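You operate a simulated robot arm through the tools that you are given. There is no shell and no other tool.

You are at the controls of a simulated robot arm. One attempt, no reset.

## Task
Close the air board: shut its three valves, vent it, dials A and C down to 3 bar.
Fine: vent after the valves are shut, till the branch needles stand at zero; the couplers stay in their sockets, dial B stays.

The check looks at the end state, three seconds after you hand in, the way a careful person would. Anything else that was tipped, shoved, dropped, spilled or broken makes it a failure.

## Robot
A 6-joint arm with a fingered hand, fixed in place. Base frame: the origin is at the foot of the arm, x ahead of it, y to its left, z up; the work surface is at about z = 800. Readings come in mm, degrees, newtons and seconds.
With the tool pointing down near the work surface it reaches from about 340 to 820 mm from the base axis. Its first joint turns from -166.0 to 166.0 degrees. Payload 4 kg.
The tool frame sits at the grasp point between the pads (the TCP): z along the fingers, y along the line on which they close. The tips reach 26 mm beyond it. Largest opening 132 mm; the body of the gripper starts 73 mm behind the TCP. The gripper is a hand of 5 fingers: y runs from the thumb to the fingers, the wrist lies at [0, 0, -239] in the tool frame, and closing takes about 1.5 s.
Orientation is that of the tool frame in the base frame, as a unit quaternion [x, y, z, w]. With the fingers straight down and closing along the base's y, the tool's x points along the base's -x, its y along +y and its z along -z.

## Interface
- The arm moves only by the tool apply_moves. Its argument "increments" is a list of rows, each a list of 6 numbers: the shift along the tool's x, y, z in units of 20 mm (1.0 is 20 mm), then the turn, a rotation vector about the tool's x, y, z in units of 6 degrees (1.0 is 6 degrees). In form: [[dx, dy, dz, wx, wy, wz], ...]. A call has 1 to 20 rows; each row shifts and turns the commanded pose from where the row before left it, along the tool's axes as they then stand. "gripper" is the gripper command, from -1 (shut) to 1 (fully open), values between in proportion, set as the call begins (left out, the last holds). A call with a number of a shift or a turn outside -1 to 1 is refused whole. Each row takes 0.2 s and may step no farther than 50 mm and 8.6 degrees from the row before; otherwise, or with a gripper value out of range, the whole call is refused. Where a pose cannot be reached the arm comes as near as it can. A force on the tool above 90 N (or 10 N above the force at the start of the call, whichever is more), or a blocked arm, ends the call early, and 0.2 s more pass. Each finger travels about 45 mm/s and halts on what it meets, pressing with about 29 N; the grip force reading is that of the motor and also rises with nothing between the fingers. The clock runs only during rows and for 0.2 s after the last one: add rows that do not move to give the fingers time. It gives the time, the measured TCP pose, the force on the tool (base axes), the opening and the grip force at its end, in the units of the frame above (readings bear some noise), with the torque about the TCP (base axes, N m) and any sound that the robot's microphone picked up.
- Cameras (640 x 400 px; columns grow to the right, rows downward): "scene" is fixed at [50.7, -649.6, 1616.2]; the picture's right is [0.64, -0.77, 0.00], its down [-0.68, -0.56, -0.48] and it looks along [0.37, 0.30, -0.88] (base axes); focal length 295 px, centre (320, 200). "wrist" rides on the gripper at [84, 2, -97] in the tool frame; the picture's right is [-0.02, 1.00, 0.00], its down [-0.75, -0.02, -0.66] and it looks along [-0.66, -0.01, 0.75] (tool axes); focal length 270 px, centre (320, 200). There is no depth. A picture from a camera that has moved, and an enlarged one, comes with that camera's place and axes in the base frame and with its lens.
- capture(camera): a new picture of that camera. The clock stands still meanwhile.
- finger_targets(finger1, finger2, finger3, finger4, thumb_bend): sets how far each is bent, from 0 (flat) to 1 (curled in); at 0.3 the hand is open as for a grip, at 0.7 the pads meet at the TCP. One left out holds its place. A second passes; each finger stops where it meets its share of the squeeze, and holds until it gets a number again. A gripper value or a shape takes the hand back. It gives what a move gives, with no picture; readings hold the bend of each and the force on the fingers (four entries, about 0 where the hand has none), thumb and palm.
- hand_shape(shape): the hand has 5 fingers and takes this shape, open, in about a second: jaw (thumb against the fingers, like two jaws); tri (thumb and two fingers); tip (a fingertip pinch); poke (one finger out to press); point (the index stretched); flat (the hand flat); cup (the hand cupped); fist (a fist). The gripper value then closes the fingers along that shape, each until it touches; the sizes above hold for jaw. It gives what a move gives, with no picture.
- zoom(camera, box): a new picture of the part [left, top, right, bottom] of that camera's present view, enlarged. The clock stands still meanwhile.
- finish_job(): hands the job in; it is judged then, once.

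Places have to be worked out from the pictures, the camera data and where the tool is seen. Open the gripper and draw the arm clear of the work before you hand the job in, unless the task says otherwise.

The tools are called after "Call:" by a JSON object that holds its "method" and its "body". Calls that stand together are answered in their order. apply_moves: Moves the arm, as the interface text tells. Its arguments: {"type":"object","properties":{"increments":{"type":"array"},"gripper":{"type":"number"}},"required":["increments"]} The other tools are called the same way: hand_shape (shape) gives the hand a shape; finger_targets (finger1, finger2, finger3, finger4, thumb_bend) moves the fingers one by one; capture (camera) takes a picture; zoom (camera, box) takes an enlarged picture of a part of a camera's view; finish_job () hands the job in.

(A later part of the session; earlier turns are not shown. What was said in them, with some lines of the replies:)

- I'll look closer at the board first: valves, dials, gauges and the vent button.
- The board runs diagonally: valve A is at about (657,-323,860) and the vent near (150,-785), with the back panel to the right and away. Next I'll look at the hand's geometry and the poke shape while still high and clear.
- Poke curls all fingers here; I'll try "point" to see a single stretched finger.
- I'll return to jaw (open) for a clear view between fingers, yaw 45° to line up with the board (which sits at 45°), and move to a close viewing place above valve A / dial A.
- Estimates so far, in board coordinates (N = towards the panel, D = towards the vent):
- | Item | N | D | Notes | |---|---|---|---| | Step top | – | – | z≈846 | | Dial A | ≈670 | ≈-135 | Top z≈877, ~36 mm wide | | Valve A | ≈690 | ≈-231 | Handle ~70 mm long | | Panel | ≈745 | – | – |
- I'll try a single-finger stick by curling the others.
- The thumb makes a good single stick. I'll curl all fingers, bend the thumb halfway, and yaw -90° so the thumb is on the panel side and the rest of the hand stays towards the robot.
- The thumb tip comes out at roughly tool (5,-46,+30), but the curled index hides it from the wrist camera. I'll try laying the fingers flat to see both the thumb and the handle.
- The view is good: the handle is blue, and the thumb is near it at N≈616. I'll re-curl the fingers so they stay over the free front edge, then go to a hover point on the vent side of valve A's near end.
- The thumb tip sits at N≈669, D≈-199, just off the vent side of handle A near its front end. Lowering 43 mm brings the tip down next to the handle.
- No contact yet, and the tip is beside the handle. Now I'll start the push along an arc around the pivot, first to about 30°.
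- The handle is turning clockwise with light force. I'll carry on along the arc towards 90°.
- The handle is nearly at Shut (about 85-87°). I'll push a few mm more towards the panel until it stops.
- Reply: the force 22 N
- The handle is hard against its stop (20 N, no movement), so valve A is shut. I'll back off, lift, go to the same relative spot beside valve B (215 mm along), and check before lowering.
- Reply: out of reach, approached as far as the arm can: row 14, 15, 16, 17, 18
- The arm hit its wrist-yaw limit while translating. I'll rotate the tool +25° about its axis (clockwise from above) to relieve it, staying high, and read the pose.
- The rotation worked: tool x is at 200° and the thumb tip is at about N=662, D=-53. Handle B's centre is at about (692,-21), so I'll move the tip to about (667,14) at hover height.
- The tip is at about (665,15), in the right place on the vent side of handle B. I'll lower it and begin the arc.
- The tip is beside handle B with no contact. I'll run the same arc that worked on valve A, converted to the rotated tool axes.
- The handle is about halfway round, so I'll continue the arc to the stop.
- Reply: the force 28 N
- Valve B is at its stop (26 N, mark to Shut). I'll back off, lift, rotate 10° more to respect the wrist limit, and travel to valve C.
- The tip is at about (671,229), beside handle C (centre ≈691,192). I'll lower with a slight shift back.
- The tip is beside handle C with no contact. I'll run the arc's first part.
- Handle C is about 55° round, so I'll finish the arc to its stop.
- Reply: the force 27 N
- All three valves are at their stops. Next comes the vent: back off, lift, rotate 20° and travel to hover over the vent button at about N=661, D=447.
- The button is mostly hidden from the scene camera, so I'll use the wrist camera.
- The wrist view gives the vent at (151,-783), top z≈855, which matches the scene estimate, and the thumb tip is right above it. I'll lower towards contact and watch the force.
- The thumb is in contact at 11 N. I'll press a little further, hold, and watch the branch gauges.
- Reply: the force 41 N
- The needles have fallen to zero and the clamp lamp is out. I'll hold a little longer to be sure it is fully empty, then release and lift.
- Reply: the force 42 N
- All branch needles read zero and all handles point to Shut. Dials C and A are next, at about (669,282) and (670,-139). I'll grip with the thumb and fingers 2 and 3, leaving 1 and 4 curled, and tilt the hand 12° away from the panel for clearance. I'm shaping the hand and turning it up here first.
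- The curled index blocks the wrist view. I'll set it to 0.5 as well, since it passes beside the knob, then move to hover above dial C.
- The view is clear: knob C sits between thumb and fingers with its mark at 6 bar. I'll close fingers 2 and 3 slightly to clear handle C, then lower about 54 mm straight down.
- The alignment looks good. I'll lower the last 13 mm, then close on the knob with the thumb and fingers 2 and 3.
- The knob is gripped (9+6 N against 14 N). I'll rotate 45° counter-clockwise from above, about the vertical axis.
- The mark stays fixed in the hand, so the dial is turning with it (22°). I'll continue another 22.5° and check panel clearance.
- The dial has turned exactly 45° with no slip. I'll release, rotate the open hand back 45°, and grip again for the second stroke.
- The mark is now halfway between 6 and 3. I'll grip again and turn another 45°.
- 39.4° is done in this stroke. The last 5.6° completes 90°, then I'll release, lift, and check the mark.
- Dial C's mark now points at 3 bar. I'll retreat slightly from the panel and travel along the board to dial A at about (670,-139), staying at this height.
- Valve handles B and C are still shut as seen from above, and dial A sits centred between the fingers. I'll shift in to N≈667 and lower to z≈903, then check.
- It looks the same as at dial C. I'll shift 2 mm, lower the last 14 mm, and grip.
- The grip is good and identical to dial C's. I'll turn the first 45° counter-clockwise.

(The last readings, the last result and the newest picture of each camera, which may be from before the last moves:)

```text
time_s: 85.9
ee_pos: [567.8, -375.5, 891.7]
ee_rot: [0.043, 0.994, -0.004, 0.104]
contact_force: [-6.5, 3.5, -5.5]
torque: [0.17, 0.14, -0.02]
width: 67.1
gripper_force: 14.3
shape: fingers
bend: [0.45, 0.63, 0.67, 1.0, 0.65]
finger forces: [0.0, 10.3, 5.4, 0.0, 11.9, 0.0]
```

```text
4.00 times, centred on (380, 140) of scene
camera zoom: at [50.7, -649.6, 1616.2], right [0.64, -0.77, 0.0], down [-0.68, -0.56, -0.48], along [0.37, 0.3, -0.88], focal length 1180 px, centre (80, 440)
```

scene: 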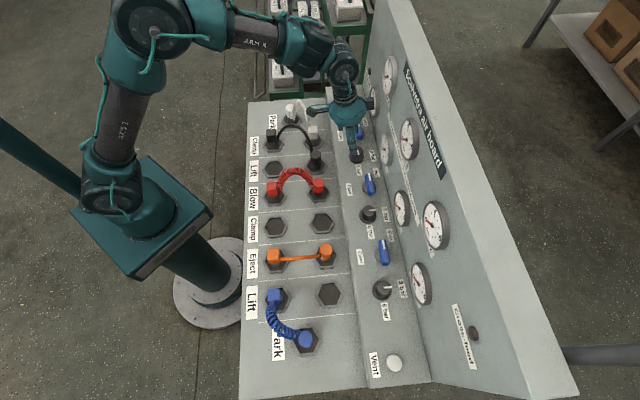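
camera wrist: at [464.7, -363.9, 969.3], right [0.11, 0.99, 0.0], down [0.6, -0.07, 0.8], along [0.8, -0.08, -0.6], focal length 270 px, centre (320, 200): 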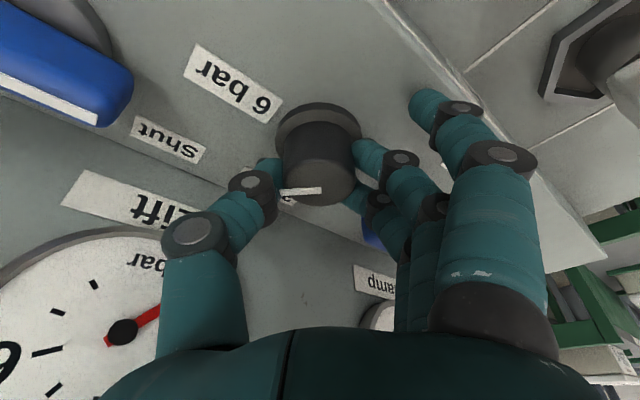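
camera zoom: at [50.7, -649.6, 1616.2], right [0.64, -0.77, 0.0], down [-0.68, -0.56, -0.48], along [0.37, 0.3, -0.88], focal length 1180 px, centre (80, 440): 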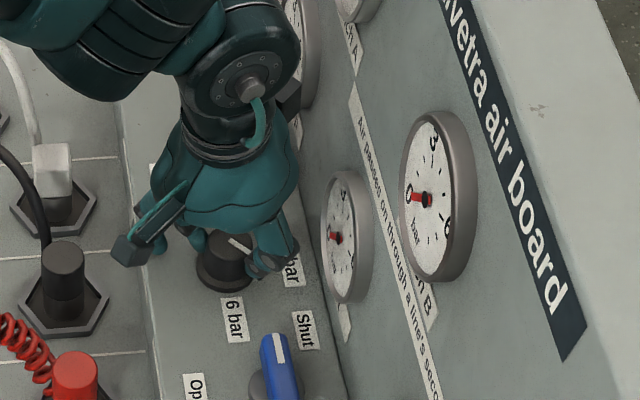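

45° is done. I'll release, rotate back, regrip, and do the second stroke.

Call:
{"method": "finger_targets", "body": {"finger2": 0.55, "finger3": 0.55, "thumb_bend": 0.5}}

Call:
{"method": "apply_moves", "body": {"increments": [[0, 0, 0, 0.195, 0, 0.917], [0, 0, 0, 0.195, 0, 0.917], [0, 0, 0, 0.195, 0, 0.917], [0, 0, 0, 0.195, 0, 0.917], [0, 0, 0, 0.195, 0, 0.917], [0, 0, 0, 0.195, 0, 0.917], [0, 0, 0, 0.195, 0, 0.917], [0, 0, 0, 0.195, 0, 0.917], [0, 0, 0, 0, 0, 0]]}}

Call:
{"method": "capture", "body": {"camera": "wrist"}}

Call:
{"method": "finger_targets", "body": {"finger2": 0.72, "finger3": 0.72, "thumb_bend": 0.72}}

Call:
{"method": "apply_moves", "body": {"increments": [[0, 0, 0, -0.195, 0, -0.917], [0, 0, 0, -0.195, 0, -0.917], [0, 0, 0, -0.195, 0, -0.917], [0, 0, 0, -0.195, 0, -0.917], [0, 0, 0, -0.195, 0, -0.917], [0, 0, 0, -0.195, 0, -0.917], [0, 0, 0, -0.195, 0, -0.917], [0, 0, 0, -0.195, 0, -0.917], [0, 0, 0, 0, 0, 0]]}}

Call:
{"method": "capture", "body": {"camera": "wrist"}}

Call:
{"method": "zoom", "body": {"camera": "scene", "box": [300, 90, 460, 190]}}

```text
time_s: 86.9
ee_pos: [566.8, -373.6, 891.7]
ee_rot: [0.044, 0.993, -0.004, 0.105]
contact_force: [0.2, 0.4, -0.4]
torque: [0.03, 0.03, -0.02]
width: 82.4
gripper_force: 0.1
shape: fingers
bend: [0.45, 0.55, 0.55, 1.0, 0.5]
finger forces: [0.0, 0.1, 0.0, 0.0, 0.0, 0.0]
```

```text
time_s: 88.9
ee_pos: [568.8, -373.8, 889.9]
ee_rot: [0.42, 0.901, -0.045, 0.095]
contact_force: [-0.6, 0.5, -0.5]
torque: [0.01, -0.01, 0.0]
width: 82.7
gripper_force: 0.0
shape: fingers
bend: [0.45, 0.55, 0.55, 1.0, 0.5]
finger forces: [0.0, 0.0, 0.0, 0.0, 0.0, 0.0]
```

```text
taken
camera wrist: at [503.0, -294.4, 969.7], right [0.78, 0.63, 0.0], down [0.37, -0.47, 0.8], along [0.5, -0.62, -0.6], focal length 270 px, centre (320, 200)
```

wrist: 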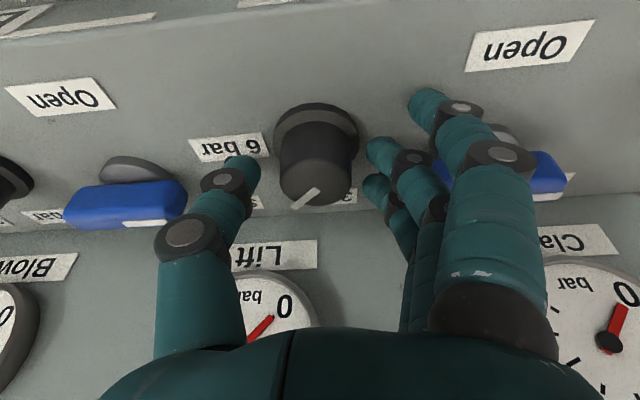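

```text
time_s: 89.9
ee_pos: [567.6, -373.4, 890.8]
ee_rot: [0.421, 0.901, -0.044, 0.095]
contact_force: [1.1, -4.2, -7.5]
torque: [-0.02, -0.08, 0.04]
width: 68.4
gripper_force: 14.6
shape: fingers
bend: [0.45, 0.62, 0.68, 1.0, 0.64]
finger forces: [0.0, 8.2, 5.3, 0.0, 15.8, 0.0]
```

```text
time_s: 91.9
ee_pos: [568.2, -374.2, 890.4]
ee_rot: [0.043, 0.994, -0.005, 0.104]
contact_force: [-2.8, 4.5, -5.8]
torque: [0.21, 0.05, 0.0]
width: 67.6
gripper_force: 13.9
shape: fingers
bend: [0.45, 0.63, 0.68, 1.0, 0.65]
finger forces: [0.1, 10.2, 5.5, 0.0, 11.6, 0.1]
```

```text
taken
camera wrist: at [465.2, -363.8, 969.2], right [0.11, 0.99, 0.0], down [0.6, -0.07, 0.8], along [0.8, -0.08, -0.6], focal length 270 px, centre (320, 200)
```

wrist: 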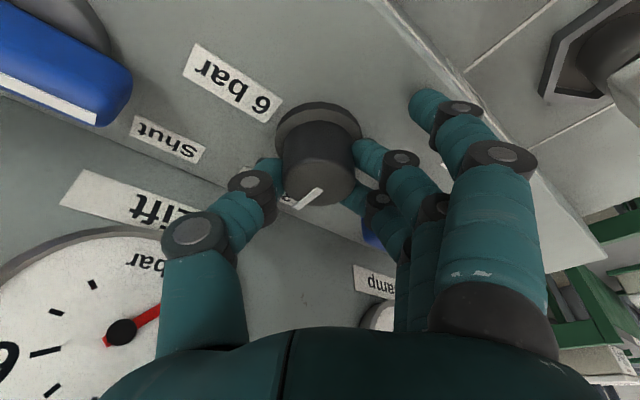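

```text
4.00 times, centred on (380, 140) of scene
camera zoom: at [50.7, -649.6, 1616.2], right [0.64, -0.77, 0.0], down [-0.68, -0.56, -0.48], along [0.37, 0.3, -0.88], focal length 1180 px, centre (80, 440)
```

zoom: 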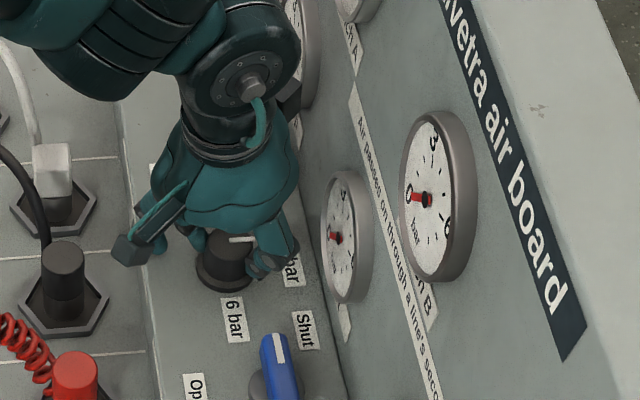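

Dial A's mark now points to 3 bar. I'll release, lift straight up, and draw back from the board to inspect everything.

Call:
{"method": "finger_targets", "body": {"finger2": 0.55, "finger3": 0.55, "thumb_bend": 0.5}}

Call:
{"method": "apply_moves", "body": {"increments": [[-0.07, 0, -0.4, 0, 0, 0], [-0.19, 0, -0.9, 0, 0, 0], [-0.19, 0, -0.9, 0, 0, 0], [-0.19, 0, -0.9, 0, 0, 0], [-0.19, 0, -0.9, 0, 0, 0], [0.6, 0.6, -0.64, 0, 0, 0], [0.6, 0.6, -0.64, 0, 0, 0], [0.6, 0.6, -0.64, 0, 0, 0], [0.6, 0.6, -0.64, 0, 0, 0], [0.6, 0.6, -0.64, 0, 0, 0], [0.6, 0.6, -0.64, 0, 0, 0], [0.6, 0.6, -0.64, 0, 0, 0], [0.6, 0.6, -0.64, 0, 0, 0], [0, 0, 0, 0, 0, 0]]}}

Call:
{"method": "capture", "body": {"camera": "scene"}}

Call:
{"method": "zoom", "body": {"camera": "scene", "box": [330, 100, 458, 180]}}

Call:
{"method": "zoom", "body": {"camera": "scene", "box": [330, 170, 458, 250]}}

Call:
{"method": "zoom", "body": {"camera": "scene", "box": [340, 230, 468, 310]}}

Call:
{"method": "zoom", "body": {"camera": "scene", "box": [240, 90, 400, 190]}}

Call:
{"method": "zoom", "body": {"camera": "scene", "box": [350, 40, 478, 120]}}

```text
time_s: 92.9
ee_pos: [569.4, -374.7, 891.3]
ee_rot: [0.043, 0.994, -0.005, 0.105]
contact_force: [0.3, 0.1, -0.4]
torque: [0.02, 0.01, -0.04]
width: 82.4
gripper_force: 0.1
shape: fingers
bend: [0.45, 0.55, 0.55, 1.0, 0.5]
finger forces: [0.0, 0.0, 0.0, 0.0, 0.0, 0.1]
```

```text
time_s: 95.9
ee_pos: [461.8, -267.0, 1052.8]
ee_rot: [0.043, 0.994, -0.005, 0.104]
contact_force: [0.2, 0.6, 0.2]
torque: [-0.03, 0.01, 0.03]
width: 82.6
gripper_force: 0.0
shape: fingers
bend: [0.45, 0.55, 0.55, 1.0, 0.5]
finger forces: [0.0, 0.0, 0.1, 0.1, 0.1, 0.0]
```

```text
taken
```

scene: 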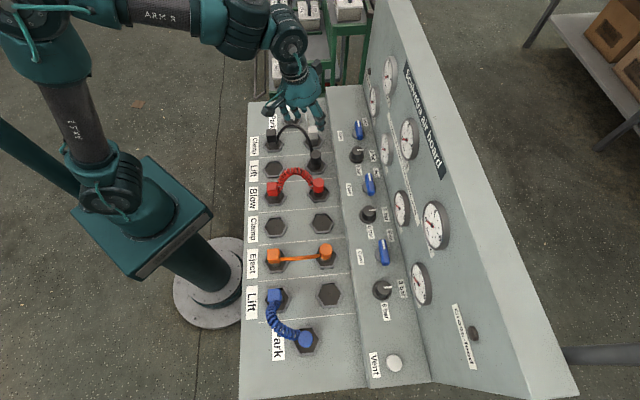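

```text
5.00 times, centred on (394, 140) of scene
camera zoom: at [50.7, -649.6, 1616.2], right [0.64, -0.77, 0.0], down [-0.68, -0.56, -0.48], along [0.37, 0.3, -0.88], focal length 1474 px, centre (-50, 500)
```

zoom: 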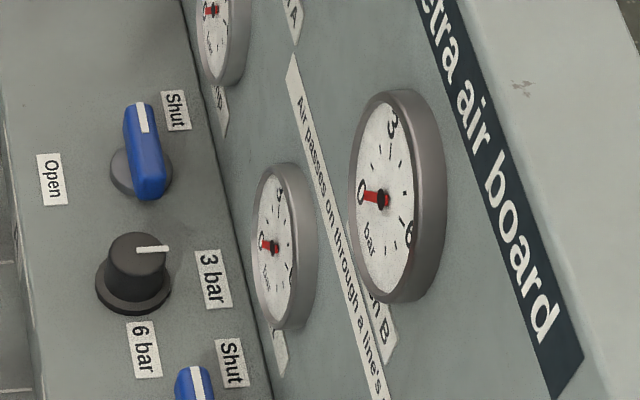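

```text
5.00 times, centred on (394, 210) of scene
camera zoom: at [50.7, -649.6, 1616.2], right [0.64, -0.77, 0.0], down [-0.68, -0.56, -0.48], along [0.37, 0.3, -0.88], focal length 1474 px, centre (-50, 150)
```

zoom: 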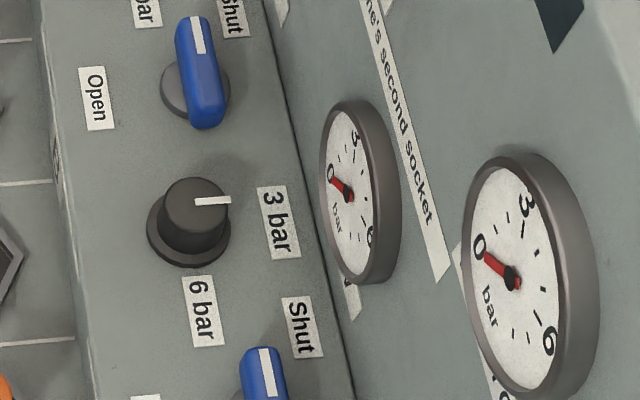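

```text
5.00 times, centred on (404, 270) of scene
camera zoom: at [50.7, -649.6, 1616.2], right [0.64, -0.77, 0.0], down [-0.68, -0.56, -0.48], along [0.37, 0.3, -0.88], focal length 1474 px, centre (-100, -150)
```

zoom: 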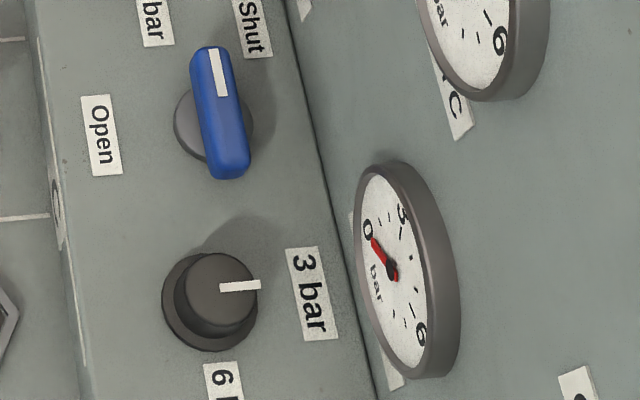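

```text
4.00 times, centred on (320, 140) of scene
camera zoom: at [50.7, -649.6, 1616.2], right [0.64, -0.77, 0.0], down [-0.68, -0.56, -0.48], along [0.37, 0.3, -0.88], focal length 1180 px, centre (320, 440)
```

zoom: 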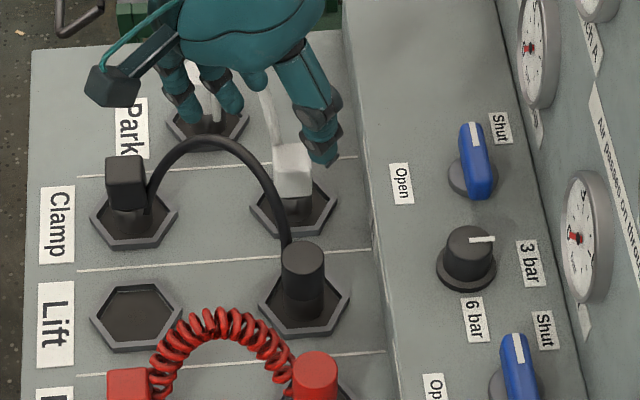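

```text
5.00 times, centred on (414, 80) of scene
camera zoom: at [50.7, -649.6, 1616.2], right [0.64, -0.77, 0.0], down [-0.68, -0.56, -0.48], along [0.37, 0.3, -0.88], focal length 1474 px, centre (-150, 800)
```

zoom: 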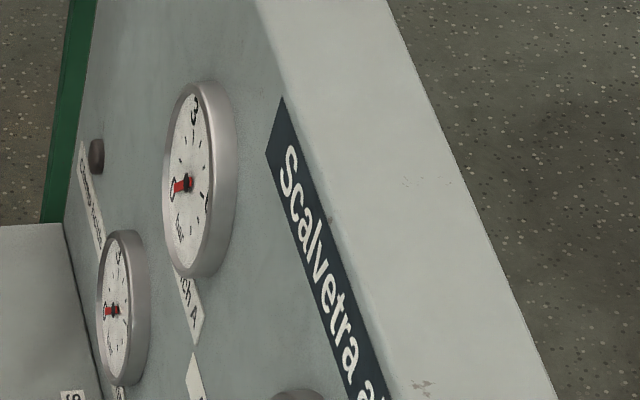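

Everything checks out in the pictures: three valves at Shut, branch needles at zero, dials A, B and C all at 3 bar, and couplers in their sockets. I'll open the hand and draw further clear.

Call:
{"method": "apply_moves", "body": {"increments": [[0.2, 0.2, -0.9, 0, 0, 0], [0.2, 0.2, -0.9, 0, 0, 0], [0.2, 0.2, -0.9, 0, 0, 0], [0.3, 0.3, -0.8, 0, 0, 0], [0.3, 0.3, -0.8, 0, 0, 0], [0.3, 0.3, -0.8, 0, 0, 0], [0.3, 0.3, -0.6, 0, 0, 0], [0, 0, 0, 0, 0, 0]]}}

Call:
{"method": "hand_shape", "body": {"shape": "jaw"}}

Call:
{"method": "apply_moves", "body": {"increments": [[0, 0, 0, 0, 0, 0], [0, 0, 0, 0, 0, 0], [0, 0, 0, 0, 0, 0]], "gripper": 1}}

Call:
{"method": "capture", "body": {"camera": "scene"}}

Call:
{"method": "zoom", "body": {"camera": "scene", "box": [230, 80, 400, 190]}}

Call:
{"method": "zoom", "body": {"camera": "scene", "box": [340, 280, 500, 390]}}

```text
time_s: 97.7
ee_pos: [406.7, -227.7, 1156.7]
ee_rot: [0.043, 0.994, -0.005, 0.104]
contact_force: [1.3, 0.2, 0.0]
torque: [-0.01, 0.0, 0.0]
width: 82.4
gripper_force: 0.0
shape: fingers
bend: [0.45, 0.55, 0.55, 1.0, 0.5]
finger forces: [0.1, 0.0, 0.1, 0.0, 0.0, 0.1]
```

```text
time_s: 98.6
ee_pos: [407.0, -228.7, 1155.3]
ee_rot: [0.043, 0.994, -0.004, 0.105]
contact_force: [0.8, 0.4, -0.6]
torque: [0.02, -0.01, -0.02]
width: 131.8
gripper_force: 0.1
shape: jaw
bend: [0.3, 0.3, 0.3, 0.3, 0.3]
finger forces: [0.1, 0.0, 0.0, 0.0, 0.0, 0.1]
```

```text
time_s: 99.4
ee_pos: [405.6, -227.7, 1156.6]
ee_rot: [0.043, 0.994, -0.005, 0.105]
contact_force: [-0.7, 0.5, 0.7]
torque: [0.03, 0.0, 0.01]
width: 131.8
gripper_force: 0.1
shape: jaw
bend: [0.3, 0.3, 0.3, 0.3, 0.3]
finger forces: [0.0, 0.1, 0.0, 0.1, 0.0, 0.0]
```

```text
taken
```

scene: 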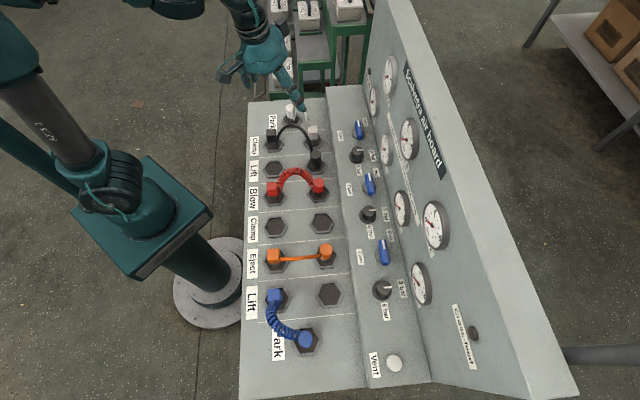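

```text
3.64 times, centred on (315, 135) of scene
camera zoom: at [50.7, -649.6, 1616.2], right [0.64, -0.77, 0.0], down [-0.68, -0.56, -0.48], along [0.37, 0.3, -0.88], focal length 1072 px, centre (338, 436)
```

zoom: 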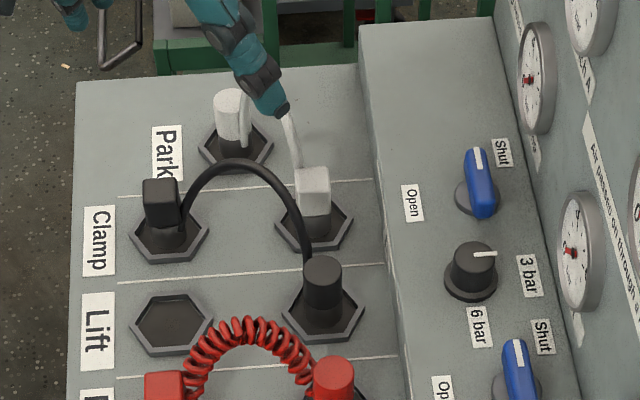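

```text
3.64 times, centred on (420, 335) of scene
camera zoom: at [50.7, -649.6, 1616.2], right [0.64, -0.77, 0.0], down [-0.68, -0.56, -0.48], along [0.37, 0.3, -0.88], focal length 1072 px, centre (-44, -291)
```

zoom: 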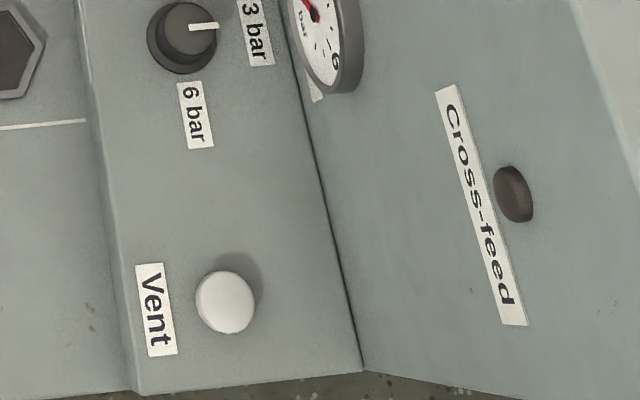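

The hand is open and clear of the board. The valves are shut, the needles are at zero, dials A and C are at 3 bar with B untouched, the couplers are seated, and the vent button is back up. I'm handing the job in.

Call:
{"method": "finish_job", "body": {}}

```text
The job is handed in.
```

The air board is closed and I've handed the job in. The hand-in gave no verdict, so this is what the last pictures show:

- **Valves:** all three are turned to Shut, each pushed until it met its stop.
- **Vent:** I pressed it only after the valves were shut and held it for about four seconds. All three branch needles stand at zero and stayed there after I let go.
- **Dials:** A and C now point at 3 bar. B was not touched and still reads 3 bar.
- **Couplers:** all are still in their sockets.
- **Arm:** the hand is open and drawn back from the board.

The "Clamp holds" lamp went out when the board was vented, because the clamp line emptied along with the branches.
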